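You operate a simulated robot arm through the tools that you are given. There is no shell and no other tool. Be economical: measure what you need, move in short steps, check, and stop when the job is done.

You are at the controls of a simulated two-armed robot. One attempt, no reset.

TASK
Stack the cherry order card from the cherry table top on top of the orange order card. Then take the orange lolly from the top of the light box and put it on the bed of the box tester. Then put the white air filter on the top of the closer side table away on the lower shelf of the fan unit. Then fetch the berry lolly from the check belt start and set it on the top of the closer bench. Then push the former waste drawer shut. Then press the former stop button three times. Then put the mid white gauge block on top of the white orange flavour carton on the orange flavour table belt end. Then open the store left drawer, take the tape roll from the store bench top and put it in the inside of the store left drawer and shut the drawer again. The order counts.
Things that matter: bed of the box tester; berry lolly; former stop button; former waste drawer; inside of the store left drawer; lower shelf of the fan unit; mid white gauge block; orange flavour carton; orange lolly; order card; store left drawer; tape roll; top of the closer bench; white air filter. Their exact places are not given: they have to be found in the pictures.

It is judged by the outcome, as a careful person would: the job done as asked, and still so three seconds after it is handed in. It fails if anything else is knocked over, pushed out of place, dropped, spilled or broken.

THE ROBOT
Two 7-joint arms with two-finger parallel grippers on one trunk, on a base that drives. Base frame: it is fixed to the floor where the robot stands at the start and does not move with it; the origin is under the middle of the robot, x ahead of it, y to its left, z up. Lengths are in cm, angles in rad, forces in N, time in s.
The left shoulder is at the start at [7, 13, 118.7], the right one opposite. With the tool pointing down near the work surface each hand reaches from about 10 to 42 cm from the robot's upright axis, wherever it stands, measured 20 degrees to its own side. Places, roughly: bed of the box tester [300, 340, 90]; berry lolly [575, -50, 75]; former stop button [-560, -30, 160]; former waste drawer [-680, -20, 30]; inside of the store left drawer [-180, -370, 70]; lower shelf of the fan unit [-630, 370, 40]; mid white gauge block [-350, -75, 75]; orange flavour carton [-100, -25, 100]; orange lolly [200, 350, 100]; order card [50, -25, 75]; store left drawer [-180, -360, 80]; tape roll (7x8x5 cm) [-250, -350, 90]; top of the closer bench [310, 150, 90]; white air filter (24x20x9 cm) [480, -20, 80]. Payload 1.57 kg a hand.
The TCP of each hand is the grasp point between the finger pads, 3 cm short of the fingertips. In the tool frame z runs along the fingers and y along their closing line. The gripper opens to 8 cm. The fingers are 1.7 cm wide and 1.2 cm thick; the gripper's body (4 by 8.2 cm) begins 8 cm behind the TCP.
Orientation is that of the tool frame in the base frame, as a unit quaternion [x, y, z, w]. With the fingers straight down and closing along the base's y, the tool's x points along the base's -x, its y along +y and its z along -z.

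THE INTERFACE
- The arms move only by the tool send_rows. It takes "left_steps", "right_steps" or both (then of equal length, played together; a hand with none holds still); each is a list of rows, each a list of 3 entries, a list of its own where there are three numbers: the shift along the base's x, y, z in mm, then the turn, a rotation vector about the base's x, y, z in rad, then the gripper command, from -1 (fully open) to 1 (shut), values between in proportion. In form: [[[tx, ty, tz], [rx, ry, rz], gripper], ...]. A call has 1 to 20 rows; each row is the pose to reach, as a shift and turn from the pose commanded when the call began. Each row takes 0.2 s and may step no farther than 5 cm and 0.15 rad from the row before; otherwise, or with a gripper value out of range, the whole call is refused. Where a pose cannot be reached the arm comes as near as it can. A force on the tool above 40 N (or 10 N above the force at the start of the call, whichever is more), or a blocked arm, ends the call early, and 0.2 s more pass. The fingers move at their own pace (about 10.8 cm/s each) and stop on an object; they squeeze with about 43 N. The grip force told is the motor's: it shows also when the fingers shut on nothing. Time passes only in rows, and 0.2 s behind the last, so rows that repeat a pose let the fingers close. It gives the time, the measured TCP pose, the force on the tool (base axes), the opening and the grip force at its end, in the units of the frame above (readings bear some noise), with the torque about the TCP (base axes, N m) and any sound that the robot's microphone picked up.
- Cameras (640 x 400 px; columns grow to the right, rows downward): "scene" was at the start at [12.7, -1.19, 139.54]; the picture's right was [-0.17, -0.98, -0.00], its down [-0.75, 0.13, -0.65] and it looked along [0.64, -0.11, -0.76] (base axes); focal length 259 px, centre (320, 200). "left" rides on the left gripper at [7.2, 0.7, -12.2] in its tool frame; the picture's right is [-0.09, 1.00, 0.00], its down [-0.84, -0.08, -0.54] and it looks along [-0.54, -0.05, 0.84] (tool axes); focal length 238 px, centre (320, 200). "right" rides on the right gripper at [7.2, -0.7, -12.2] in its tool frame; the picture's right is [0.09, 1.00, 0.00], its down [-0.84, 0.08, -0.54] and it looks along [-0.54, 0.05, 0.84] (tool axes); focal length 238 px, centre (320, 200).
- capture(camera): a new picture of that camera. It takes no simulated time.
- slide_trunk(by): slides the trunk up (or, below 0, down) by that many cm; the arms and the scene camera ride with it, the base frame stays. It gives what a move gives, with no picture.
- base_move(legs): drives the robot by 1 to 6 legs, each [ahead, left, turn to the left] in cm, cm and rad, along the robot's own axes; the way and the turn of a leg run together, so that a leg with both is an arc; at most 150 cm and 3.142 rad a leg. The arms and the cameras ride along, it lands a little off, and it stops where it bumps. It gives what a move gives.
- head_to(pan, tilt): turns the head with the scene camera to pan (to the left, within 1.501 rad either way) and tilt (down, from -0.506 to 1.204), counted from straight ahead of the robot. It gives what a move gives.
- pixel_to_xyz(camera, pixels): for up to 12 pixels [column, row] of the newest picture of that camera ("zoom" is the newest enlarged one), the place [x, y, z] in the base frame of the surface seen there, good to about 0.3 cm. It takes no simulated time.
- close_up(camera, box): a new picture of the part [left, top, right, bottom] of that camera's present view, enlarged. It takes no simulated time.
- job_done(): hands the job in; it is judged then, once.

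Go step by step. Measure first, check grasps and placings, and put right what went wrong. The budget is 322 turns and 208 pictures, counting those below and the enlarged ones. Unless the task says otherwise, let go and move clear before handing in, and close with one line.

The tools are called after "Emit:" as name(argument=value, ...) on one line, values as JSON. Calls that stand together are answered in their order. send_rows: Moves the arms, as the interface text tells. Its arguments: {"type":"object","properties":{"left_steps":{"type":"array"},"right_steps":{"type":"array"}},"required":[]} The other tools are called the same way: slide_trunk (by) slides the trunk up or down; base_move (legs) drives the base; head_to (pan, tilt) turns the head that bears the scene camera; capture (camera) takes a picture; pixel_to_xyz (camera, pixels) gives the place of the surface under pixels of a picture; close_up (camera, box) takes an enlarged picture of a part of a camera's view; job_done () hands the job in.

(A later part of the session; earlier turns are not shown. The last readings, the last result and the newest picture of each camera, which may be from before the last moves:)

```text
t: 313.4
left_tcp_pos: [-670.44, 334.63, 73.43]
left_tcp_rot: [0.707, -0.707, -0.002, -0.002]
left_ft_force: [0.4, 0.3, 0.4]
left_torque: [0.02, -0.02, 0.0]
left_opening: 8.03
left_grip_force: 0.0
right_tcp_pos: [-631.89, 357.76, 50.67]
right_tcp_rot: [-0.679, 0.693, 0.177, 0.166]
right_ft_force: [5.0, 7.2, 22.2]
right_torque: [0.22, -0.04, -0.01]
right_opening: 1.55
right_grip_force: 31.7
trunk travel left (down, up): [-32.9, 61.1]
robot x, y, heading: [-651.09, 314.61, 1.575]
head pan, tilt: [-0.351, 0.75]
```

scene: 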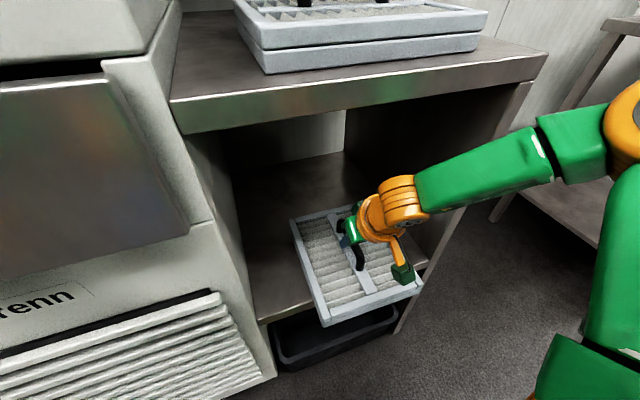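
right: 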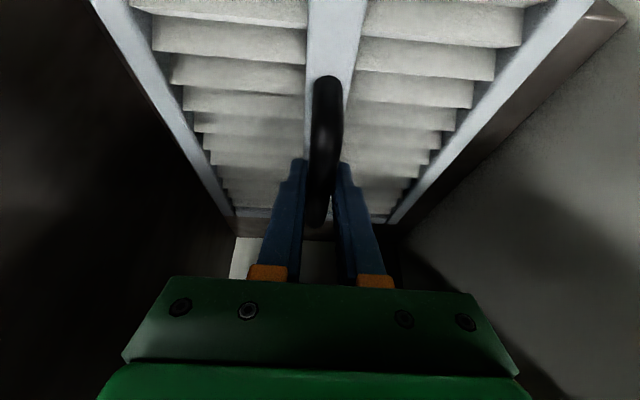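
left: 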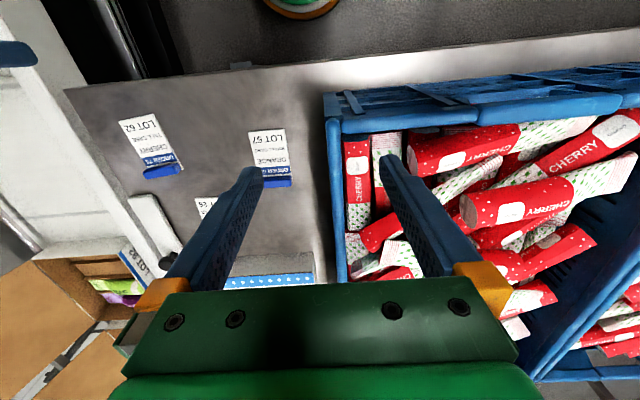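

Seated (22 N). Open and withdraw back and up.

Emit:
send_rows(right_steps=[[[0, 0, 3], [0, 0, 0], 0.3], [[0, 0, 3], [0, 0, 0], 0], [[0, -15, 15], [0, 0, 0], 0], [[0, -45, 25], [0, 0, 0], 0], [[0, -90, 30], [0, 0, 0], 0], [[0, -135, 30], [0, 0, 0], 0], [[0, -160, 30], [0, 0, 0], 0]])

Emit:
capture(camera="scene")

```text
t: 315.0
left_tcp_pos: [-670.43, 334.64, 73.25]
left_tcp_rot: [0.708, -0.706, 0.0, -0.001]
left_ft_force: [0.2, -0.3, 0.0]
left_torque: [0.0, -0.03, -0.05]
left_opening: 8.01
left_grip_force: 0.0
right_tcp_pos: [-631.08, 348.06, 55.74]
right_tcp_rot: [-0.68, 0.693, 0.175, 0.162]
right_ft_force: [-0.4, -0.9, -0.1]
right_torque: [0.02, 0.0, 0.01]
right_opening: 4.03
right_grip_force: 0.0
right hand out of reach, approached as far as the arm can: row 6, 7
trunk travel left (down, up): [-32.9, 61.1]
robot x, y, heading: [-651.3, 314.47, 1.572]
head pan, tilt: [-0.351, 0.75]
```

```text
106 pictures are left
```

scene: 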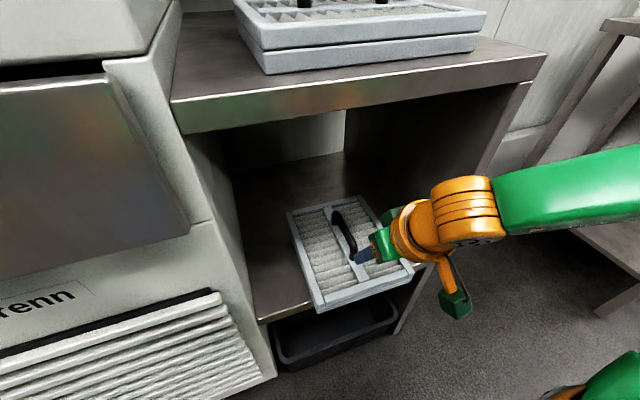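

Filter sits on the shelf with ~2–3 cm overhang. I'll back off 14 cm, lower to its edge height with closed fingers, and push it in.

Emit:
base_move(legs=[[-15, 0, 0]])

Emit:
slide_trunk(by=-7.7)

Emit:
send_rows(right_steps=[[[0, 0, 0], [0, 0, 0], 1], [[0, 20, 0], [0, 0, 0], 1], [[0, 40, 0], [0, 0, 0], 1], [[0, 60, 0], [0, 0, 0], 1], [[0, 80, 0], [0, 0, 0], 1]])

Emit:
capture(camera="scene")

```text
t: 316.4
left_tcp_pos: [-670.42, 319.78, 73.26]
left_tcp_rot: [-0.707, 0.707, 0.001, 0.0]
left_ft_force: [0.4, 0.2, 0.0]
left_torque: [0.0, 0.05, 0.01]
left_opening: 8.01
left_grip_force: 0.0
right_tcp_pos: [-631.07, 333.05, 55.73]
right_tcp_rot: [-0.679, 0.694, 0.174, 0.162]
right_ft_force: [0.4, 0.7, 0.1]
right_torque: [0.0, -0.01, -0.01]
right_opening: 3.98
right_grip_force: 0.1
trunk travel left (down, up): [-32.9, 61.1]
robot x, y, heading: [-651.34, 299.97, 1.573]
head pan, tilt: [-0.351, 0.75]
```

```text
t: 317.5
left_tcp_pos: [-670.46, 319.82, 65.65]
left_tcp_rot: [-0.707, 0.708, 0.0, 0.001]
left_ft_force: [-0.5, 0.1, 0.0]
left_torque: [0.01, -0.03, 0.0]
left_opening: 8.0
left_grip_force: 0.1
right_tcp_pos: [-631.05, 332.89, 48.02]
right_tcp_rot: [-0.679, 0.695, 0.174, 0.16]
right_ft_force: [1.3, -0.4, -0.3]
right_torque: [-0.01, -0.03, -0.01]
right_opening: 3.98
right_grip_force: 0.0
trunk travel left (down, up): [-25.2, 68.8]
robot x, y, heading: [-651.03, 299.41, 1.571]
head pan, tilt: [-0.351, 0.75]
```

```text
t: 318.7
left_tcp_pos: [-670.48, 319.84, 65.53]
left_tcp_rot: [-0.707, 0.707, 0.0, -0.001]
left_ft_force: [0.1, 0.1, -0.2]
left_torque: [0.02, -0.02, 0.02]
left_opening: 8.0
left_grip_force: 0.1
right_tcp_pos: [-631.02, 340.93, 48.02]
right_tcp_rot: [-0.68, 0.694, 0.174, 0.161]
right_ft_force: [0.7, 0.1, 0.4]
right_torque: [-0.03, -0.02, 0.01]
right_opening: 0.01
right_grip_force: 20.7
trunk travel left (down, up): [-25.2, 68.8]
robot x, y, heading: [-651.24, 299.61, 1.571]
head pan, tilt: [-0.351, 0.75]
```

```text
105 pictures are left
```

scene: 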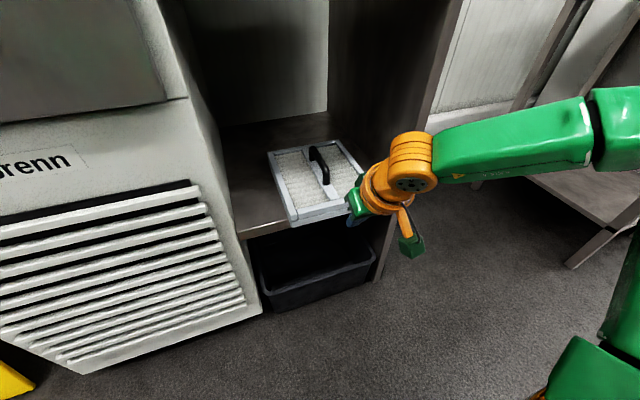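

Emit:
send_rows(right_steps=[[[0, 25, 0], [0, 0, 0], 1], [[0, 50, 0], [0, 0, 0], 1], [[0, 70, 0], [0, 0, 0], 1], [[0, 90, 0], [0, 0, 0], 1], [[0, 100, 0], [0, 0, 0], 1]])

Emit:
capture(camera="scene")

Emit:
pixel_to_xyz(camera="scene", pixels=[[292, 217], [285, 200], [340, 205], [292, 224], [270, 228], [275, 155], [335, 143]])

```text
t: 319.9
left_tcp_pos: [-670.43, 319.75, 65.69]
left_tcp_rot: [-0.706, 0.708, 0.001, 0.001]
left_ft_force: [0.9, -0.4, 0.4]
left_torque: [0.02, -0.02, 0.02]
left_opening: 8.0
left_grip_force: 0.1
right_tcp_pos: [-630.97, 351.06, 47.96]
right_tcp_rot: [-0.679, 0.695, 0.175, 0.161]
right_ft_force: [-0.7, -1.2, -0.2]
right_torque: [-0.02, 0.0, -0.04]
right_opening: 0.0
right_grip_force: 21.1
trunk travel left (down, up): [-25.2, 68.8]
robot x, y, heading: [-651.21, 299.88, 1.571]
head pan, tilt: [-0.351, 0.75]
```

```text
104 pictures are left
```

scene: 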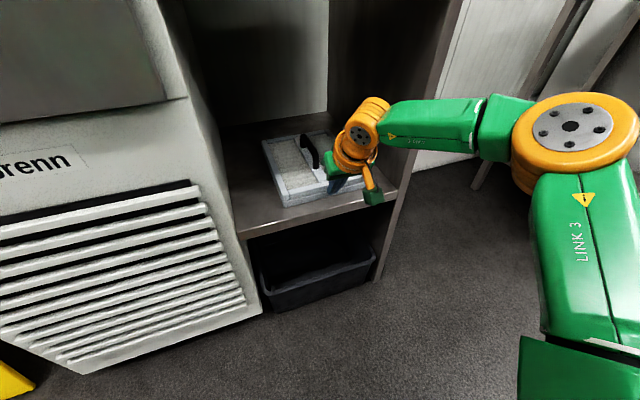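

```text
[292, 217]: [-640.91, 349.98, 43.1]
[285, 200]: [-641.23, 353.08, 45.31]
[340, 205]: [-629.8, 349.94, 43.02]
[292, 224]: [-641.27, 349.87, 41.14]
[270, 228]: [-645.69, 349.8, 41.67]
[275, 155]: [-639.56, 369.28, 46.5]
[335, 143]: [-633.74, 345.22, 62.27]
```

The filter is fully on the lower shelf (near edge y≈352.5). Retract the hand, back away, and restore posture for the long drive to the berry lolly.

Emit:
send_rows(right_steps=[[[0, -45, 5], [0, 0, 0], 1], [[0, -90, 10], [0, 0, 0], 1], [[0, -120, 20], [0, 0, 0], 1]])

Emit:
base_move(legs=[[-50, 0, 0]])

Emit:
send_rows(right_steps=[[[0, 0, 10], [-0.12, 0, 0], 0], [[0, 0, 20], [-0.24, 0, 0], -1], [[0, 0, 30], [-0.36, 0, 0], -1], [[0, 0, 40], [-0.48, 0, 0], -1]])

Emit:
slide_trunk(by=40)

Emit:
slide_trunk(by=18)

Emit:
capture(camera="scene")

```text
t: 320.7
left_tcp_pos: [-670.42, 319.77, 65.57]
left_tcp_rot: [-0.705, 0.709, 0.0, 0.001]
left_ft_force: [-0.7, -0.1, -0.7]
left_torque: [-0.02, 0.0, -0.02]
left_opening: 8.01
left_grip_force: 0.0
right_tcp_pos: [-630.95, 339.09, 49.98]
right_tcp_rot: [-0.679, 0.695, 0.173, 0.161]
right_ft_force: [0.0, -0.4, 0.6]
right_torque: [-0.02, -0.02, -0.01]
right_opening: 0.01
right_grip_force: 21.4
trunk travel left (down, up): [-25.2, 68.8]
robot x, y, heading: [-651.17, 300.04, 1.572]
head pan, tilt: [-0.351, 0.75]
```

```text
t: 323.7
left_tcp_pos: [-670.48, 269.67, 65.62]
left_tcp_rot: [-0.705, 0.71, 0.001, 0.001]
left_ft_force: [0.6, 0.5, -0.1]
left_torque: [0.01, 0.0, -0.03]
left_opening: 7.99
left_grip_force: 0.0
right_tcp_pos: [-630.89, 288.79, 50.08]
right_tcp_rot: [-0.678, 0.696, 0.174, 0.161]
right_ft_force: [0.5, -0.4, 0.2]
right_torque: [0.01, -0.04, 0.01]
right_opening: 0.0
right_grip_force: 21.0
trunk travel left (down, up): [-25.2, 68.8]
robot x, y, heading: [-651.54, 249.42, 1.569]
head pan, tilt: [-0.351, 0.75]
```

```text
t: 324.7
left_tcp_pos: [-670.52, 269.58, 65.61]
left_tcp_rot: [-0.705, 0.71, 0.0, 0.0]
left_ft_force: [0.4, -0.1, -0.7]
left_torque: [0.0, 0.0, 0.03]
left_opening: 8.01
left_grip_force: 0.0
right_tcp_pos: [-630.74, 288.64, 54.1]
right_tcp_rot: [-0.697, 0.717, 0.002, -0.004]
right_ft_force: [-0.2, 0.5, 0.0]
right_torque: [0.03, 0.0, 0.0]
right_opening: 8.0
right_grip_force: 0.1
trunk travel left (down, up): [-25.2, 68.8]
robot x, y, heading: [-651.54, 249.59, 1.562]
head pan, tilt: [-0.351, 0.75]
```

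```text
t: 328.5
left_tcp_pos: [-670.55, 269.63, 105.67]
left_tcp_rot: [-0.705, 0.709, -0.001, 0.0]
left_ft_force: [-0.3, 0.0, -0.3]
left_torque: [0.03, -0.04, -0.03]
left_opening: 8.02
left_grip_force: 0.1
right_tcp_pos: [-630.75, 288.84, 94.13]
right_tcp_rot: [-0.697, 0.717, 0.003, -0.004]
right_ft_force: [-0.4, -1.1, -0.1]
right_torque: [0.02, 0.02, 0.0]
right_opening: 7.97
right_grip_force: 0.0
trunk travel left (down, up): [-65.2, 28.8]
robot x, y, heading: [-651.67, 249.63, 1.567]
head pan, tilt: [-0.351, 0.75]
```

```text
t: 330.5
left_tcp_pos: [-670.39, 269.59, 123.69]
left_tcp_rot: [-0.704, 0.71, 0.0, 0.001]
left_ft_force: [0.0, -0.8, -0.5]
left_torque: [0.04, 0.01, -0.02]
left_opening: 7.99
left_grip_force: 0.0
right_tcp_pos: [-630.82, 288.76, 112.18]
right_tcp_rot: [-0.696, 0.718, 0.004, -0.005]
right_ft_force: [0.1, 0.3, 0.6]
right_torque: [0.02, 0.03, -0.02]
right_opening: 7.99
right_grip_force: 0.1
trunk travel left (down, up): [-83.2, 10.8]
robot x, y, heading: [-651.32, 249.6, 1.563]
head pan, tilt: [-0.351, 0.75]
```

```text
103 pictures are left
```

scene: 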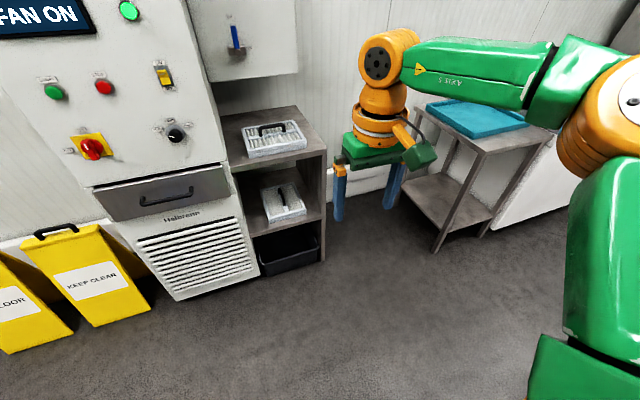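

Task 3 done: the filter is on the lower shelf. Now turn east and drive back along the aisle.

Emit:
base_move(legs=[[0, 0, -1.563], [150, 0, 0], [150, 0, 0], [150, 0, 0], [150, 0, 0], [100, 0, 0]])

```text
t: 367.6
left_tcp_pos: [66.79, 227.25, 123.69]
left_tcp_rot: [0.029, 1.0, 0.0, 0.001]
left_ft_force: [-0.6, 0.5, 0.0]
left_torque: [0.04, -0.01, 0.0]
left_opening: 7.99
left_grip_force: 0.0
right_tcp_pos: [83.87, 186.55, 112.27]
right_tcp_rot: [0.041, 0.999, 0.005, 0.001]
right_ft_force: [-0.2, -0.2, 0.9]
right_torque: [0.02, 0.0, 0.0]
right_opening: 8.0
right_grip_force: 0.1
trunk travel left (down, up): [-83.2, 10.8]
robot x, y, heading: [45.95, 208.98, -0.057]
head pan, tilt: [-0.351, 0.75]
```

The path drifted to y=209. Correct heading and shift north before going on.

Emit:
base_move(legs=[[0, 42, 0.057], [150, 0, 0], [150, 0, 0], [150, 0, 0]])

```text
t: 391.3
left_tcp_pos: [519.07, 260.66, 123.66]
left_tcp_rot: [0.016, 1.0, -0.001, 0.001]
left_ft_force: [0.0, -0.4, -0.4]
left_torque: [0.01, 0.02, 0.03]
left_opening: 7.98
left_grip_force: 0.1
right_tcp_pos: [537.13, 220.37, 112.18]
right_tcp_rot: [0.029, 1.0, 0.005, 0.0]
right_ft_force: [0.1, -0.3, -0.1]
right_torque: [0.02, -0.01, 0.02]
right_opening: 7.98
right_grip_force: 0.0
trunk travel left (down, up): [-83.2, 10.8]
robot x, y, heading: [498.6, 241.9, -0.03]
head pan, tilt: [-0.351, 0.75]
```

Continue to x≈588, turn to face −y, approach to y≈110, and look.

Emit:
base_move(legs=[[90, 0, 0.03], [0, 0, -1.571], [125, 0, 0]])

Emit:
head_to(pan=0, tilt=0.6)

Emit:
capture(camera="scene")

```text
t: 405.7
left_tcp_pos: [603.36, 96.78, 123.71]
left_tcp_rot: [0.719, 0.695, 0.0, 0.001]
left_ft_force: [-0.3, 0.6, 0.4]
left_torque: [0.0, 0.02, -0.02]
left_opening: 8.0
left_grip_force: 0.0
right_tcp_pos: [563.01, 78.54, 112.21]
right_tcp_rot: [0.727, 0.687, 0.004, 0.003]
right_ft_force: [-0.5, 0.3, -0.2]
right_torque: [-0.01, -0.01, -0.01]
right_opening: 8.01
right_grip_force: 0.0
trunk travel left (down, up): [-83.2, 10.8]
robot x, y, heading: [585.13, 117.07, -1.599]
head pan, tilt: [-0.351, 0.75]
```

```text
t: 406.5
left_tcp_pos: [603.24, 96.51, 123.53]
left_tcp_rot: [0.719, 0.695, -0.001, 0.001]
left_ft_force: [-0.2, 0.1, 0.2]
left_torque: [0.0, -0.01, 0.02]
left_opening: 8.0
left_grip_force: 0.1
right_tcp_pos: [563.17, 78.57, 112.11]
right_tcp_rot: [0.727, 0.687, 0.004, 0.003]
right_ft_force: [-1.0, -0.8, -1.2]
right_torque: [0.02, 0.01, 0.02]
right_opening: 7.99
right_grip_force: 0.1
trunk travel left (down, up): [-83.2, 10.8]
robot x, y, heading: [584.28, 117.08, -1.599]
head pan, tilt: [0.0, 0.6]
```

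```text
102 pictures are left
```

scene: 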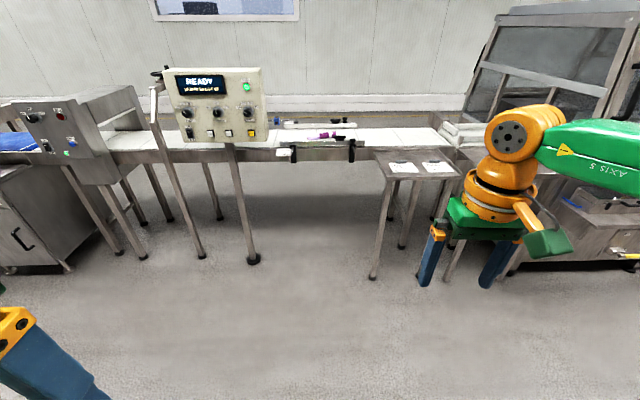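

The berry lolly is at (325,136) on the belt, with sensor brackets at about (290,150) and (352,148). Zoom and measure, including the panel post.

Emit:
close_up(camera="scene", box=[260, 100, 400, 185])

Emit:
pixel_to_xyz(camera="scene", pixels=[[313, 137], [325, 136], [340, 134], [290, 152], [352, 148], [320, 157], [300, 126], [253, 258], [215, 110], [255, 110], [400, 140], [260, 140]])

```text
4.57 times, centred on (330, 142) of scene
```

zoom: 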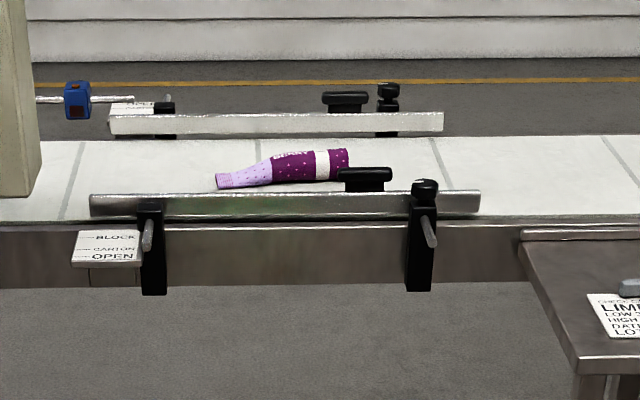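

```text
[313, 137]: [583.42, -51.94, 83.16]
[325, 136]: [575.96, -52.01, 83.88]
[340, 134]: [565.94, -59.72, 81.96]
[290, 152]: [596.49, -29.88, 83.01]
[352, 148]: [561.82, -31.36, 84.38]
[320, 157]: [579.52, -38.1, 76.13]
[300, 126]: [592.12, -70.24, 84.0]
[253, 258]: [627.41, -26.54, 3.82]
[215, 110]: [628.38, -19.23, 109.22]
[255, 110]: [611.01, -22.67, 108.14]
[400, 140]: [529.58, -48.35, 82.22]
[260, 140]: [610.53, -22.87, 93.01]
```

The lolly's thick body is near (572,-52.5), rails at y≈-38 and -70, and a control panel at x 611–645, y≈-20 limits the left arm. I'll stand turned about 0.4 rad left so the left elbow keeps away. First turn and test the tool rotation here in free space.

Emit:
base_move(legs=[[0, 0, 0.428]])

Emit:
send_rows(right_steps=[[[0, 0, 0], [0, 0, -0.14], -1], [[0, 0, 0], [0, 0, -0.28], -1], [[0, 0, 0], [0, 0, -0.42], -1], [[0, 0, 0], [0, 0, -0.56], -1], [[0, 0, 0], [0, 0, -0.7], -1], [[0, 0, 0], [0, 0, -0.84], -1], [[0, 0, 0], [0, 0, -0.98], -1], [[0, 0, 0], [0, 0, -1.12], -1], [[0, 0, 0], [0, 0, -1.26], -1], [[0, 0, 0], [0, 0, -1.4], -1], [[0, 0, 0], [0, 0, -1.54], -1], [[0, 0, 0], [0, 0, -1.68], -1], [[0, 0, 0], [0, 0, -1.82], -1], [[0, 0, 0], [0, 0, -1.86], -1]])

```text
t: 408.2
left_tcp_pos: [610.08, 106.24, 123.63]
left_tcp_rot: [0.552, 0.834, 0.0, 0.001]
left_ft_force: [0.0, 0.0, 0.0]
left_torque: [0.01, 0.0, 0.04]
left_opening: 8.01
left_grip_force: 0.1
right_tcp_pos: [581.27, 72.98, 112.14]
right_tcp_rot: [0.561, 0.828, 0.005, 0.003]
right_ft_force: [0.5, -0.5, -0.1]
right_torque: [0.01, 0.02, 0.0]
right_opening: 8.01
right_grip_force: 0.0
trunk travel left (down, up): [-83.2, 10.8]
robot x, y, heading: [584.34, 117.18, -1.165]
head pan, tilt: [0.0, 0.6]
```

```text
t: 411.2
left_tcp_pos: [610.22, 106.26, 123.54]
left_tcp_rot: [0.552, 0.834, -0.001, 0.0]
left_ft_force: [-0.1, -0.3, 0.5]
left_torque: [0.01, 0.03, -0.02]
left_opening: 7.99
left_grip_force: 0.0
right_tcp_pos: [581.35, 72.98, 112.09]
right_tcp_rot: [0.999, 0.043, 0.001, 0.005]
right_ft_force: [0.0, 0.0, 0.7]
right_torque: [0.0, -0.02, -0.01]
right_opening: 8.0
right_grip_force: 0.0
trunk travel left (down, up): [-83.2, 10.8]
robot x, y, heading: [585.02, 116.87, -1.164]
head pan, tilt: [0.0, 0.6]
```

The rotated posture reaches fine. The hand would be over the lolly with the robot at about (575.7,-8.7). Check where the left elbow sticks out before driving near the panel.

Emit:
head_to(pan=0.9, tilt=0.5)

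Emit:
capture(camera="scene")

```text
t: 412.4
left_tcp_pos: [610.2, 106.25, 123.58]
left_tcp_rot: [0.553, 0.833, 0.0, 0.001]
left_ft_force: [0.4, -0.6, 0.2]
left_torque: [0.02, 0.0, 0.0]
left_opening: 7.99
left_grip_force: 0.1
right_tcp_pos: [581.28, 73.09, 112.18]
right_tcp_rot: [0.999, 0.044, 0.0, 0.005]
right_ft_force: [0.4, 0.0, 0.1]
right_torque: [0.01, -0.01, -0.03]
right_opening: 8.01
right_grip_force: 0.1
trunk travel left (down, up): [-83.2, 10.8]
robot x, y, heading: [584.87, 117.29, -1.164]
head pan, tilt: [0.901, 0.499]
```

```text
100 pictures are left
```

scene: 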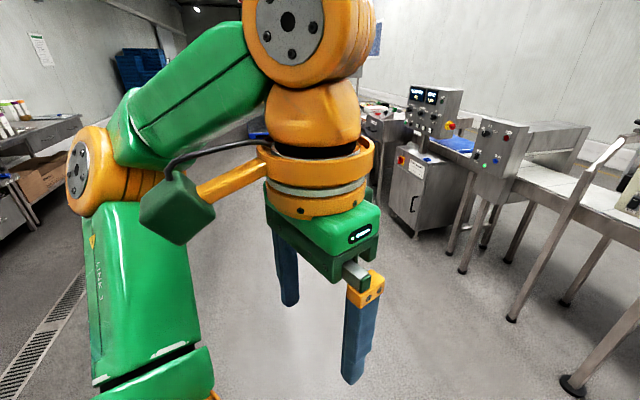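

Emit:
pixel_to_xyz(camera="scene", pixels=[[110, 170], [180, 100], [300, 40], [340, 200], [290, 290], [150, 280]])

```text
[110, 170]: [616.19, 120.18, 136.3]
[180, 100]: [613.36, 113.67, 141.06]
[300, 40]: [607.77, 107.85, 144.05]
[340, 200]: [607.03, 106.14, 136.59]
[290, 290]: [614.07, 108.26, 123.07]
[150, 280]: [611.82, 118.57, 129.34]
```

The left elbow will be ~13 cm from the panel. I'll tuck the left hand a bit further back for margin, then approach in steps.

Emit:
send_rows(left_steps=[[[-10, 30, 0], [0, 0, 0], -1], [[-20, 60, 0], [0, 0, 0], -1], [[-30, 80, 0], [0, 0, 0], -1]])

Emit:
base_move(legs=[[90, 40, 0]])

Emit:
head_to(pan=0.3, tilt=0.6)

Emit:
capture(camera="scene")

```text
t: 413.2
left_tcp_pos: [606.69, 112.14, 122.46]
left_tcp_rot: [0.551, 0.834, 0.001, 0.0]
left_ft_force: [-0.4, -0.5, -0.2]
left_torque: [0.01, 0.01, -0.01]
left_opening: 7.98
left_grip_force: 0.1
left hand out of reach, approached as far as the arm can: row 1, 2, 3
right_tcp_pos: [581.38, 73.09, 112.19]
right_tcp_rot: [0.999, 0.045, 0.0, 0.006]
right_ft_force: [0.6, 0.3, 0.5]
right_torque: [-0.01, 0.02, 0.05]
right_opening: 8.0
right_grip_force: 0.0
trunk travel left (down, up): [-83.2, 10.8]
robot x, y, heading: [584.84, 117.09, -1.168]
head pan, tilt: [0.901, 0.499]
```

```text
t: 418.3
left_tcp_pos: [678.96, 43.74, 122.46]
left_tcp_rot: [0.554, 0.832, 0.0, 0.001]
left_ft_force: [0.5, 0.0, -0.7]
left_torque: [-0.01, 0.05, 0.01]
left_opening: 7.98
left_grip_force: 0.0
right_tcp_pos: [653.39, 4.9, 112.27]
right_tcp_rot: [0.999, 0.042, 0.002, 0.005]
right_ft_force: [1.2, -0.7, 0.5]
right_torque: [-0.01, -0.01, 0.0]
right_opening: 8.01
right_grip_force: 0.0
trunk travel left (down, up): [-83.2, 10.8]
robot x, y, heading: [657.25, 48.71, -1.172]
head pan, tilt: [0.901, 0.499]
```

```text
t: 419.3
left_tcp_pos: [679.18, 43.81, 122.37]
left_tcp_rot: [0.554, 0.833, 0.0, 0.001]
left_ft_force: [-0.2, 0.7, 0.4]
left_torque: [-0.02, -0.01, -0.02]
left_opening: 8.0
left_grip_force: 0.1
right_tcp_pos: [653.5, 4.83, 112.22]
right_tcp_rot: [0.999, 0.042, 0.0, 0.005]
right_ft_force: [-0.3, 0.6, -0.3]
right_torque: [-0.02, 0.01, -0.02]
right_opening: 8.02
right_grip_force: 0.1
trunk travel left (down, up): [-83.2, 10.8]
robot x, y, heading: [657.08, 48.79, -1.175]
head pan, tilt: [0.3, 0.6]
```

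```text
99 pictures are left
```

scene: 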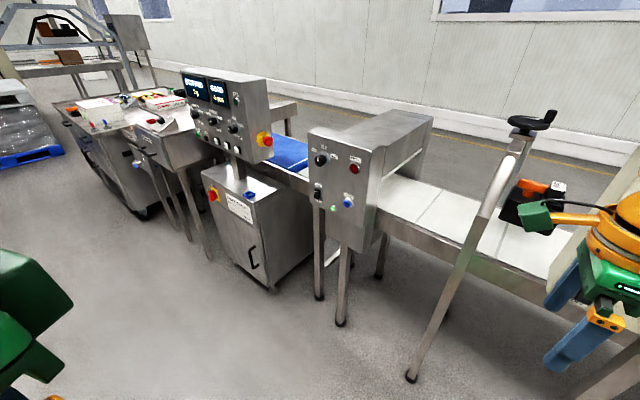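

I mis-signed the sideways part; no harm, I'm at (657,49). First move straight −x to x≈576 (ahead −31.5, right 74.6), then approach.

Emit:
base_move(legs=[[-31.5, -74.6, 0]])

Emit:
capture(camera="scene")

```text
t: 423.6
left_tcp_pos: [598.99, 43.88, 122.35]
left_tcp_rot: [0.555, 0.832, 0.0, 0.0]
left_ft_force: [-0.2, -0.1, 0.1]
left_torque: [-0.03, 0.01, -0.01]
left_opening: 8.0
left_grip_force: 0.0
right_tcp_pos: [573.21, 4.87, 112.06]
right_tcp_rot: [0.999, 0.041, 0.0, 0.006]
right_ft_force: [-0.1, -0.5, 0.6]
right_torque: [-0.01, 0.0, -0.02]
right_opening: 8.0
right_grip_force: 0.0
trunk travel left (down, up): [-83.2, 10.8]
robot x, y, heading: [576.8, 49.12, -1.176]
head pan, tilt: [0.3, 0.6]
```

```text
98 pictures are left
```

scene: 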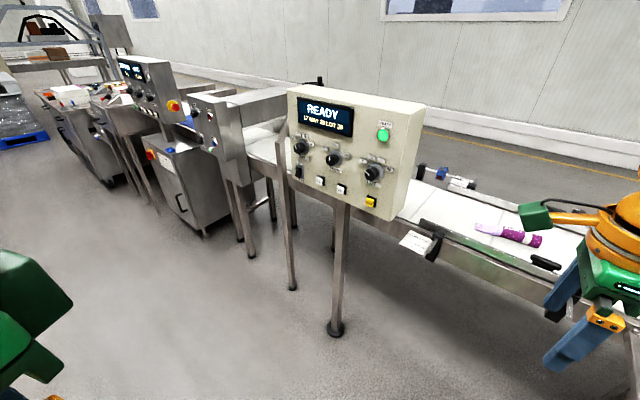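

Emit:
pixel_to_xyz(camera="scene", pixels=[[292, 95], [292, 175], [400, 210], [410, 110], [485, 227], [510, 232], [538, 238], [545, 262], [430, 235]])

Emit:
base_move(legs=[[35, -15.5, 0]])

Emit:
capture(camera="right")

```text
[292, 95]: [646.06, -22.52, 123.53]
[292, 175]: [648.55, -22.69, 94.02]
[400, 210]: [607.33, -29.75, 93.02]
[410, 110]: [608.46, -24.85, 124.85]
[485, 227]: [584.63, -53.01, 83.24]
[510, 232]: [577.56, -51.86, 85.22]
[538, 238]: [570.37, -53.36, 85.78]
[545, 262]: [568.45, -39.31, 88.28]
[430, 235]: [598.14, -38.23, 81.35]
```

```text
t: 426.1
left_tcp_pos: [598.06, 5.54, 122.53]
left_tcp_rot: [0.556, 0.831, -0.001, 0.001]
left_ft_force: [0.1, -0.3, -0.7]
left_torque: [0.03, 0.01, 0.03]
left_opening: 8.01
left_grip_force: 0.1
right_tcp_pos: [572.01, -33.24, 112.29]
right_tcp_rot: [0.999, 0.04, 0.0, 0.006]
right_ft_force: [0.5, 0.5, -0.6]
right_torque: [-0.02, 0.0, -0.01]
right_opening: 7.98
right_grip_force: 0.1
trunk travel left (down, up): [-83.2, 10.8]
robot x, y, heading: [576.18, 10.56, -1.178]
head pan, tilt: [0.3, 0.6]
```

```text
97 pictures are left
```

right: 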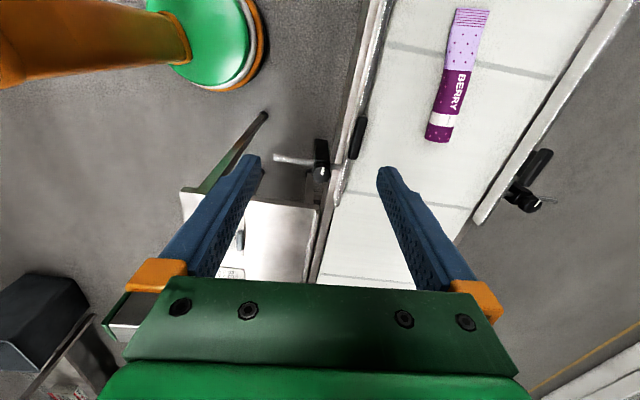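

The panel tops out at z 125 (elbow is above it) and starts at x 607. Final 19 cm approach.

Emit:
base_move(legs=[[17.6, -7.6, 0]])

Emit:
send_rows(right_steps=[[[0, 0, -45], [0, 0, 0.03], -1], [[0, 0, -90], [0, 0, 0.05], -1], [[0, 0, -130], [0, 0, 0.05], -1], [[0, 0, -170], [0, 0, 0.05], -1]])

Emit:
capture(camera="right")

```text
t: 427.6
left_tcp_pos: [597.51, -13.4, 122.48]
left_tcp_rot: [0.557, 0.83, 0.0, 0.001]
left_ft_force: [0.0, -0.4, -0.6]
left_torque: [-0.04, -0.02, -0.02]
left_opening: 7.98
left_grip_force: 0.0
right_tcp_pos: [571.53, -52.05, 112.41]
right_tcp_rot: [0.999, 0.038, 0.0, 0.007]
right_ft_force: [0.2, 0.9, -0.4]
right_torque: [0.01, 0.02, 0.03]
right_opening: 7.99
right_grip_force: 0.1
trunk travel left (down, up): [-83.2, 10.8]
robot x, y, heading: [575.49, -8.51, -1.186]
head pan, tilt: [0.3, 0.6]
```

```text
t: 428.6
left_tcp_pos: [597.53, -13.87, 122.39]
left_tcp_rot: [0.558, 0.83, 0.001, 0.001]
left_ft_force: [-0.1, -0.8, 0.3]
left_torque: [0.0, -0.01, 0.05]
left_opening: 8.03
left_grip_force: 0.0
right_tcp_pos: [571.6, -52.51, 95.03]
right_tcp_rot: [0.998, 0.062, 0.002, 0.004]
right_ft_force: [-0.1, 0.2, 0.6]
right_torque: [0.01, -0.02, -0.02]
right_opening: 8.01
right_grip_force: 0.1
trunk travel left (down, up): [-83.2, 10.8]
robot x, y, heading: [575.72, -8.38, -1.181]
head pan, tilt: [0.3, 0.6]
```

```text
96 pictures are left
```

right: 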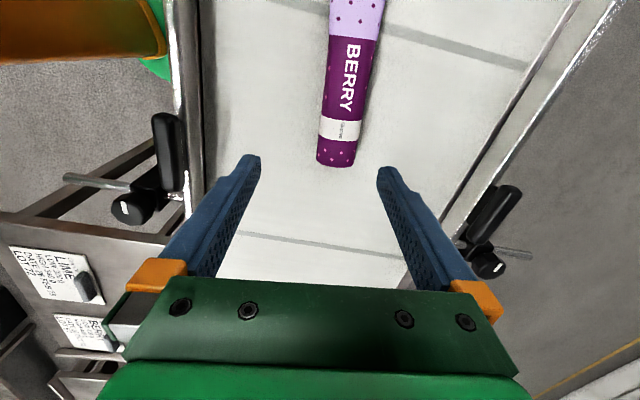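

Emit:
pixel_to_xyz(camera="right", pixels=[[337, 158], [341, 128], [346, 80], [352, 40], [322, 100], [370, 105], [290, 130]])

```text
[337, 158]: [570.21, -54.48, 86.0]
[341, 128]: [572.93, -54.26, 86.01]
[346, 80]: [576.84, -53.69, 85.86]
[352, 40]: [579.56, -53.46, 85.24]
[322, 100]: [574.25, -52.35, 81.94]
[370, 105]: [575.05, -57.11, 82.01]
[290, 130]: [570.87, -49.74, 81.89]
```

Body axis at about (574,-54.1), top 86. Move there and down to z≈85.6, then close.

Emit:
send_rows(right_steps=[[[27, -15, 0], [0, 0, 0], -1], [[27, -15, -40], [0, 0, 0], -1], [[27, -15, -75], [0, 0, 0], -1], [[27, -15, -94], [0, 0, 0], -1], [[27, -15, -94], [0, 0, 0], -1]])

Emit:
capture(camera="right")

```text
t: 429.8
left_tcp_pos: [597.52, -13.75, 122.52]
left_tcp_rot: [0.558, 0.83, 0.0, 0.0]
left_ft_force: [0.3, -0.2, 0.9]
left_torque: [0.0, -0.03, -0.07]
left_opening: 7.99
left_grip_force: 0.1
right_tcp_pos: [570.21, -51.59, 90.59]
right_tcp_rot: [0.998, 0.062, 0.002, 0.005]
right_ft_force: [-0.8, -0.3, -0.1]
right_torque: [-0.02, -0.01, -0.03]
right_opening: 8.0
right_grip_force: 0.0
right hand out of reach, approached as far as the arm can: row 1, 2, 3, 4, 5
trunk travel left (down, up): [-83.2, 10.8]
robot x, y, heading: [575.81, -8.17, -1.185]
head pan, tilt: [0.3, 0.6]
```

```text
95 pictures are left
```

right: 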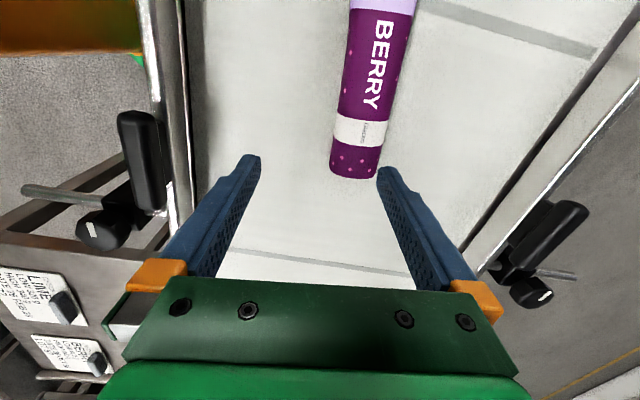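

Short of reach again. Raise the hand, lower the trunk 9 cm to bring the shoulder to a better height, and shift the base by (+3,-2.5).

Emit:
send_rows(right_steps=[[[0, 0, 45], [0, 0, 0], -1], [[0, 0, 90], [0, 0, 0], -1]])

Emit:
slide_trunk(by=-9)

Emit:
base_move(legs=[[3.5, 1.8, 0]])

Emit:
send_rows(right_steps=[[[8, 0, -20], [0, 0, 0], -1], [[8, 0, -40], [0, 0, 0], -1]])

Emit:
capture(camera="right")

```text
t: 430.4
left_tcp_pos: [597.58, -13.55, 122.39]
left_tcp_rot: [0.558, 0.83, 0.0, 0.001]
left_ft_force: [-0.9, 0.4, 0.1]
left_torque: [0.0, -0.02, 0.01]
left_opening: 8.0
left_grip_force: 0.0
right_tcp_pos: [570.38, -51.55, 99.42]
right_tcp_rot: [0.998, 0.063, 0.0, 0.005]
right_ft_force: [0.5, 0.2, 0.2]
right_torque: [0.0, 0.01, 0.0]
right_opening: 8.01
right_grip_force: 0.1
trunk travel left (down, up): [-83.2, 10.8]
robot x, y, heading: [575.25, -8.59, -1.184]
head pan, tilt: [0.3, 0.6]
```

```text
t: 431.7
left_tcp_pos: [597.45, -13.63, 113.35]
left_tcp_rot: [0.558, 0.83, 0.0, 0.001]
left_ft_force: [0.4, -0.1, 0.0]
left_torque: [0.0, 0.0, 0.01]
left_opening: 7.99
left_grip_force: 0.1
right_tcp_pos: [570.42, -51.52, 90.35]
right_tcp_rot: [0.998, 0.063, 0.001, 0.004]
right_ft_force: [0.3, 0.6, 0.0]
right_torque: [0.0, 0.0, 0.0]
right_opening: 8.01
right_grip_force: 0.1
trunk travel left (down, up): [-74.2, 19.8]
robot x, y, heading: [575.43, -8.27, -1.177]
head pan, tilt: [0.3, 0.6]
```

```text
t: 432.5
left_tcp_pos: [600.19, -15.77, 113.52]
left_tcp_rot: [0.558, 0.83, -0.001, 0.005]
left_ft_force: [-0.3, 1.2, -0.3]
left_torque: [0.0, -0.03, -0.02]
left_opening: 8.0
left_grip_force: 0.1
right_tcp_pos: [573.0, -53.8, 90.59]
right_tcp_rot: [0.998, 0.063, 0.004, 0.007]
right_ft_force: [-0.8, 0.0, 1.2]
right_torque: [-0.03, -0.02, 0.03]
right_opening: 8.02
right_grip_force: 0.0
trunk travel left (down, up): [-74.2, 19.8]
robot x, y, heading: [578.44, -10.72, -1.183]
head pan, tilt: [0.3, 0.6]
```

```text
t: 433.1
left_tcp_pos: [600.42, -16.28, 113.5]
left_tcp_rot: [0.557, 0.831, 0.001, 0.001]
left_ft_force: [0.3, -0.4, -0.4]
left_torque: [0.01, -0.02, 0.01]
left_opening: 7.99
left_grip_force: 0.1
right_tcp_pos: [573.98, -54.07, 86.38]
right_tcp_rot: [0.998, 0.062, 0.001, 0.005]
right_ft_force: [0.2, 0.1, -0.7]
right_torque: [0.0, 0.0, 0.01]
right_opening: 7.98
right_grip_force: 0.1
trunk travel left (down, up): [-74.2, 19.8]
robot x, y, heading: [578.27, -11.53, -1.181]
head pan, tilt: [0.3, 0.6]
```

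```text
94 pictures are left
```

right: 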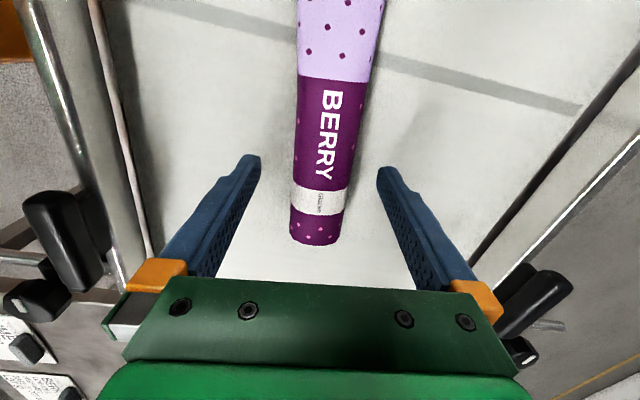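

Exactly centred over the body. Lower 0.8 cm, close, and lift.

Emit:
send_rows(right_steps=[[[0, 0, -8], [0, 0, 0], -1], [[0, 0, -8], [0, 0, 0], 0.5], [[0, 0, -8], [0, 0, 0], 1], [[0, 0, -8], [0, 0, 0], 1], [[0, 0, 20], [0, 0, 0], 1], [[0, 0, 60], [0, 0, 0], 1], [[0, 0, 100], [0, 0, 0], 1]])

Emit:
slide_trunk(by=9)

Emit:
capture(camera="right")

```text
t: 434.7
left_tcp_pos: [600.5, -16.06, 113.36]
left_tcp_rot: [0.557, 0.83, 0.0, 0.001]
left_ft_force: [-0.1, -0.4, -1.0]
left_torque: [-0.01, 0.01, 0.01]
left_opening: 8.02
left_grip_force: 0.0
right_tcp_pos: [574.23, -53.96, 96.51]
right_tcp_rot: [0.998, 0.063, 0.001, 0.005]
right_ft_force: [-0.2, 0.8, -1.9]
right_torque: [-0.02, 0.01, 0.03]
right_opening: 3.76
right_grip_force: 43.3
trunk travel left (down, up): [-74.2, 19.8]
robot x, y, heading: [578.54, -10.84, -1.181]
head pan, tilt: [0.3, 0.6]
```

```text
t: 436.0
left_tcp_pos: [600.61, -16.21, 122.45]
left_tcp_rot: [0.558, 0.83, -0.001, 0.002]
left_ft_force: [1.2, 0.7, -0.1]
left_torque: [-0.03, 0.02, 0.03]
left_opening: 8.02
left_grip_force: 0.1
right_tcp_pos: [574.23, -54.11, 105.44]
right_tcp_rot: [0.998, 0.062, 0.001, 0.005]
right_ft_force: [-0.4, 0.6, -1.3]
right_torque: [-0.01, 0.04, 0.0]
right_opening: 3.78
right_grip_force: 43.5
trunk travel left (down, up): [-83.2, 10.8]
robot x, y, heading: [578.15, -11.05, -1.176]
head pan, tilt: [0.3, 0.6]
```

```text
93 pictures are left
```

right: 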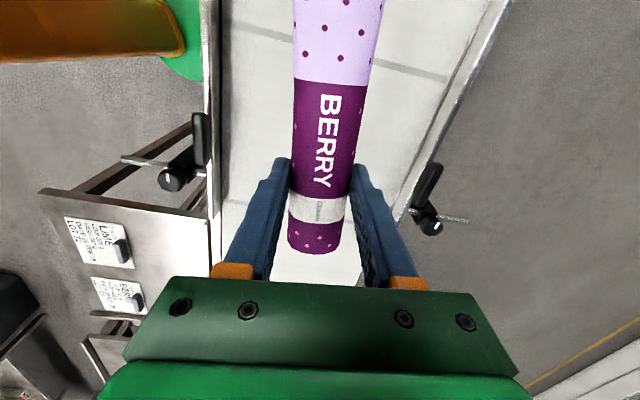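

Berry lolly held. Back straight out (+y), turn to face −y, reverse to y≈205 and go sideways toward the closer bench.

Emit:
base_move(legs=[[-55.5, 23, 0], [0, 0, -0.392], [-140, 0, 0], [-20, 0, 0], [0, -130, 0], [0, -115, 0]])

Emit:
head_to(pan=0, tilt=0.6)

Emit:
capture(camera="scene")

```text
t: 459.9
left_tcp_pos: [351.94, 198.79, 122.45]
left_tcp_rot: [0.717, 0.697, 0.0, 0.001]
left_ft_force: [0.0, 0.3, -0.3]
left_torque: [0.01, -0.02, -0.04]
left_opening: 8.01
left_grip_force: 0.0
right_tcp_pos: [312.69, 174.89, 105.41]
right_tcp_rot: [0.989, -0.145, -0.001, 0.006]
right_ft_force: [0.1, -0.1, -0.2]
right_torque: [0.02, 0.06, 0.0]
right_opening: 3.75
right_grip_force: 43.0
trunk travel left (down, up): [-83.2, 10.8]
robot x, y, heading: [334.34, 212.69, -1.597]
head pan, tilt: [0.3, 0.6]
```

```text
t: 460.7
left_tcp_pos: [351.9, 198.9, 122.54]
left_tcp_rot: [0.717, 0.697, -0.001, 0.001]
left_ft_force: [0.4, -0.4, 0.5]
left_torque: [-0.02, -0.03, -0.02]
left_opening: 8.01
left_grip_force: 0.1
right_tcp_pos: [312.58, 174.93, 105.42]
right_tcp_rot: [0.989, -0.145, 0.0, 0.005]
right_ft_force: [-0.5, 0.7, -0.9]
right_torque: [0.0, 0.06, -0.01]
right_opening: 3.76
right_grip_force: 42.8
trunk travel left (down, up): [-83.2, 10.8]
robot x, y, heading: [333.79, 212.68, -1.595]
head pan, tilt: [0.0, 0.6]
```

```text
92 pictures are left
```

scene: 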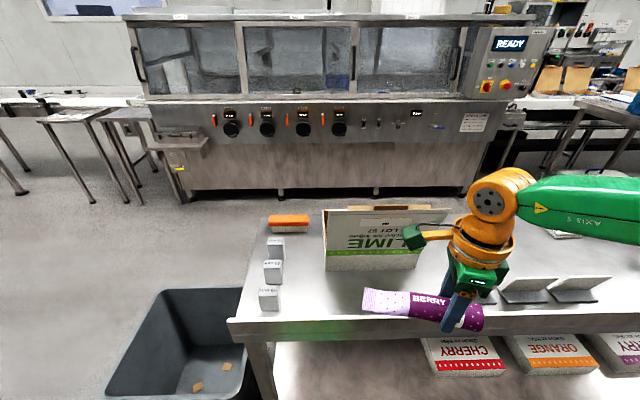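

Measure the bench's free area in front of the LIME carton.

Emit:
pixel_to_xyz(camera="scene", pixels=[[300, 300], [330, 270], [300, 320], [275, 300], [340, 335], [235, 318], [415, 270], [500, 300], [325, 250], [310, 240]])

```text
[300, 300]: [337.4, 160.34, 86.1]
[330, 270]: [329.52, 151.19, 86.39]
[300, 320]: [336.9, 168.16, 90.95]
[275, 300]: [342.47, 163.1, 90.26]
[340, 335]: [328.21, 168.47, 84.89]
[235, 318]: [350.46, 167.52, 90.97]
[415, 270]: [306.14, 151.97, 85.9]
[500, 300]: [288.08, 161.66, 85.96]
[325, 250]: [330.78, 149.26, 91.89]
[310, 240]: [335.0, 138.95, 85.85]
```

Emit:
close_up(camera="scene", box=[225, 200, 525, 370])

Emit:
pixel_to_xyz(camera="scene", pixels=[[320, 300], [350, 300], [320, 312], [320, 322], [320, 328], [300, 270], [350, 285], [420, 335], [345, 275]])

```text
2.13 times, centred on (375, 285) of scene
```

zoom: 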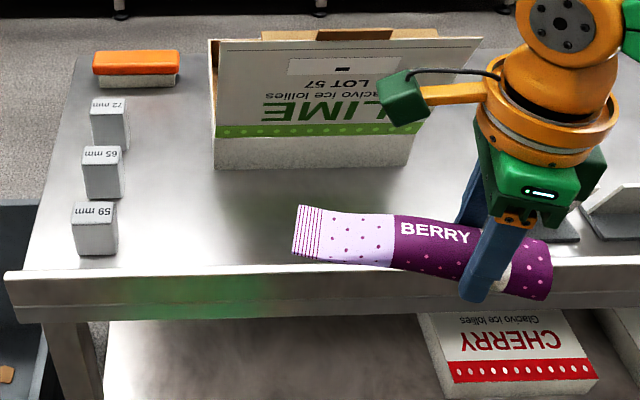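

```text
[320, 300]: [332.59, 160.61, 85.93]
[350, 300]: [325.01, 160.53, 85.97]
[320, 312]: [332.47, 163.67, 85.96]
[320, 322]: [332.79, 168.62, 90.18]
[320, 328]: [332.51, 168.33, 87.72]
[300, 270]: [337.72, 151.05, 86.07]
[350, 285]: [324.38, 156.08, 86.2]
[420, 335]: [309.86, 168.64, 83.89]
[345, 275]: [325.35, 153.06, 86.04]
```

The bench top (z 86) has a raised front lip (to 91 at y≈166–168.6); free strip y 153–166 in front of the carton. I'll set the lolly at about (318,159). Check bin location before driving ahead 16 cm.

Emit:
pixel_to_xyz(camera="scene", pixels=[[255, 395], [245, 345], [110, 392], [185, 295]])

Emit:
send_rows(right_steps=[[[0, 0, 0], [0, 0, 0.14], 1], [[0, 0, 0], [0, 0, 0.28], 1]])

```text
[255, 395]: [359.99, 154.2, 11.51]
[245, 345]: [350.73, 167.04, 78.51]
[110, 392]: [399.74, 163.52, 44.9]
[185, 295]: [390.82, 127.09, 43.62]
```

```text
t: 461.3
left_tcp_pos: [351.91, 198.93, 122.54]
left_tcp_rot: [0.717, 0.697, 0.001, 0.0]
left_ft_force: [0.0, 0.2, -0.3]
left_torque: [-0.03, 0.01, 0.02]
left_opening: 8.01
left_grip_force: 0.0
right_tcp_pos: [312.64, 174.9, 105.48]
right_tcp_rot: [1.0, -0.004, 0.0, 0.005]
right_ft_force: [0.3, -0.2, -0.5]
right_torque: [-0.01, -0.01, -0.02]
right_opening: 3.73
right_grip_force: 43.5
trunk travel left (down, up): [-83.2, 10.8]
robot x, y, heading: [333.96, 212.5, -1.603]
head pan, tilt: [0.0, 0.6]
```

Emit:
base_move(legs=[[15.8, 5.4, 0.02]])

Emit:
slide_trunk(by=-11)

Emit:
capture(camera="scene")

```text
t: 462.7
left_tcp_pos: [357.1, 183.63, 122.42]
left_tcp_rot: [0.71, 0.704, -0.001, 0.002]
left_ft_force: [0.1, -1.2, -0.1]
left_torque: [-0.01, 0.01, 0.01]
left_opening: 8.01
left_grip_force: 0.1
right_tcp_pos: [318.37, 158.77, 105.57]
right_tcp_rot: [1.0, 0.006, 0.001, 0.006]
right_ft_force: [-5.0, 2.2, 8.1]
right_torque: [-0.47, -0.2, -0.23]
right_opening: 3.76
right_grip_force: 43.2
trunk travel left (down, up): [-83.2, 10.8]
robot x, y, heading: [338.65, 196.18, -1.579]
head pan, tilt: [0.0, 0.6]
```

```text
t: 463.1
left_tcp_pos: [357.09, 183.88, 121.79]
left_tcp_rot: [0.711, 0.703, -0.002, 0.004]
left_ft_force: [-0.7, -0.8, -0.8]
left_torque: [-0.02, 0.02, 0.02]
left_opening: 8.03
left_grip_force: 0.1
right_tcp_pos: [318.29, 158.89, 105.41]
right_tcp_rot: [1.0, 0.003, 0.001, 0.014]
right_ft_force: [-5.4, 4.6, 21.3]
right_torque: [-1.09, -0.38, -0.18]
right_opening: 3.77
right_grip_force: 43.2
trunk travel left (down, up): [-82.5, 11.5]
robot x, y, heading: [339.12, 196.6, -1.583]
head pan, tilt: [0.0, 0.6]
stopped: the force on the tool passed its limit at 50 N (the readings are from after the stop); the commanded pose is now the measured one
```

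```text
90 pictures are left
```

scene: 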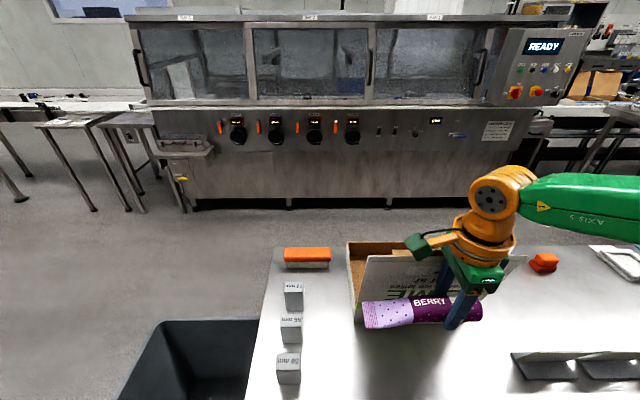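

The hand or lolly touches the LIME carton's standing lid. Raise gently and back off at once, then look.

Emit:
send_rows(right_steps=[[[0, 5, 15], [0, 0, 0], 1], [[0, 20, 35], [0, 0, 0], 1], [[0, 40, 60], [0, 0, 0], 1]])

Emit:
base_move(legs=[[-12, 0, 0]])

Emit:
capture(camera="scene")

```text
t: 463.9
left_tcp_pos: [357.15, 183.48, 121.68]
left_tcp_rot: [0.71, 0.704, 0.0, 0.002]
left_ft_force: [-0.6, 0.6, 0.0]
left_torque: [0.0, -0.02, 0.02]
left_opening: 7.98
left_grip_force: 0.2
right_tcp_pos: [318.53, 162.56, 111.31]
right_tcp_rot: [1.0, 0.005, 0.001, 0.01]
right_ft_force: [0.6, 0.6, 0.2]
right_torque: [-0.01, 0.01, 0.0]
right_opening: 3.77
right_grip_force: 42.7
trunk travel left (down, up): [-82.5, 11.5]
robot x, y, heading: [339.14, 196.65, -1.577]
head pan, tilt: [0.0, 0.6]
```

```text
t: 465.2
left_tcp_pos: [357.29, 194.74, 121.72]
left_tcp_rot: [0.71, 0.704, 0.001, 0.0]
left_ft_force: [0.9, -0.5, -0.6]
left_torque: [-0.03, -0.02, 0.0]
left_opening: 7.98
left_grip_force: 0.0
right_tcp_pos: [318.62, 173.83, 110.88]
right_tcp_rot: [1.0, 0.005, 0.001, 0.008]
right_ft_force: [-0.4, -1.4, -1.3]
right_torque: [0.01, 0.05, 0.0]
right_opening: 3.77
right_grip_force: 43.1
trunk travel left (down, up): [-82.5, 11.5]
robot x, y, heading: [338.56, 208.69, -1.579]
head pan, tilt: [0.0, 0.6]
```

```text
89 pictures are left
```

scene: 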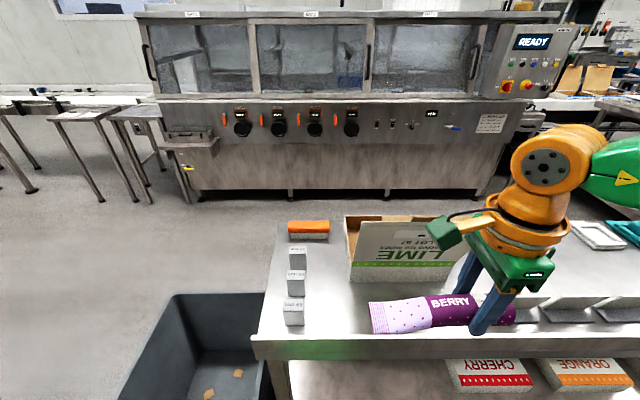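

Emit:
pixel_to_xyz(camera="scene", pixels=[[353, 281], [350, 262], [360, 222], [405, 225], [347, 218], [448, 280], [440, 225], [330, 290], [350, 335], [372, 305]])

Emit:
close_up(camera="scene", box=[250, 190, 550, 360])

```text
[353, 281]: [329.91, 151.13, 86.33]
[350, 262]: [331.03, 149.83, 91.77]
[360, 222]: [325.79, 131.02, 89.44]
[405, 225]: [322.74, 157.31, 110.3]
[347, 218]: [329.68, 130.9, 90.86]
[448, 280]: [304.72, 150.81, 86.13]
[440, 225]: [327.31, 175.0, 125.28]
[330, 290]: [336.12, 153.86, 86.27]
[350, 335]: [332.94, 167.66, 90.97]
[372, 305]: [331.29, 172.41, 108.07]
```

```text
2.13 times, centred on (400, 275) of scene
```

zoom: 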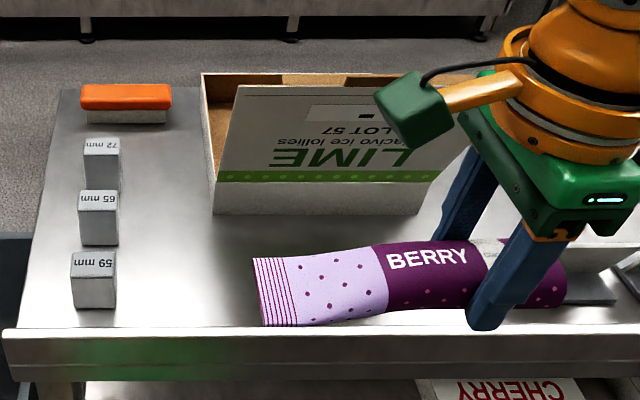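

The carton hasn't moved; its lid leans out over the strip (to y≈157 at z 110). I'll look further along the bench for a clearer spot: shift right (west) 55 cm.

Emit:
base_move(legs=[[-6, -55, 0]])

Emit:
capture(camera="scene")

```text
t: 468.4
left_tcp_pos: [302.7, 201.49, 121.77]
left_tcp_rot: [0.71, 0.704, -0.001, 0.001]
left_ft_force: [-0.9, -0.6, 0.7]
left_torque: [0.0, 0.0, -0.01]
left_opening: 7.98
left_grip_force: 0.0
right_tcp_pos: [263.88, 180.56, 111.06]
right_tcp_rot: [1.0, 0.005, 0.0, 0.01]
right_ft_force: [-0.2, 0.2, -0.8]
right_torque: [0.0, 0.02, 0.02]
right_opening: 3.77
right_grip_force: 42.7
trunk travel left (down, up): [-82.5, 11.5]
robot x, y, heading: [284.35, 215.01, -1.575]
head pan, tilt: [0.0, 0.6]
```

```text
87 pictures are left
```

scene: 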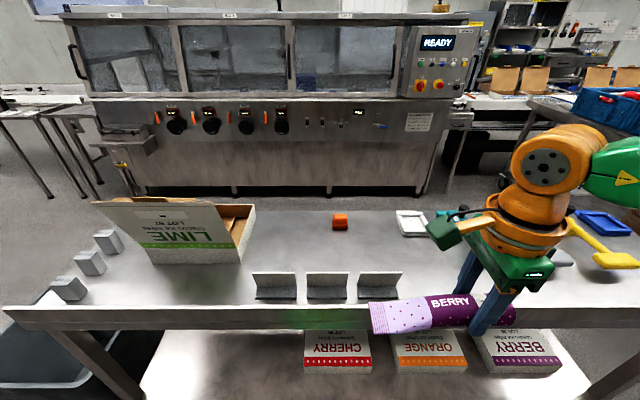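

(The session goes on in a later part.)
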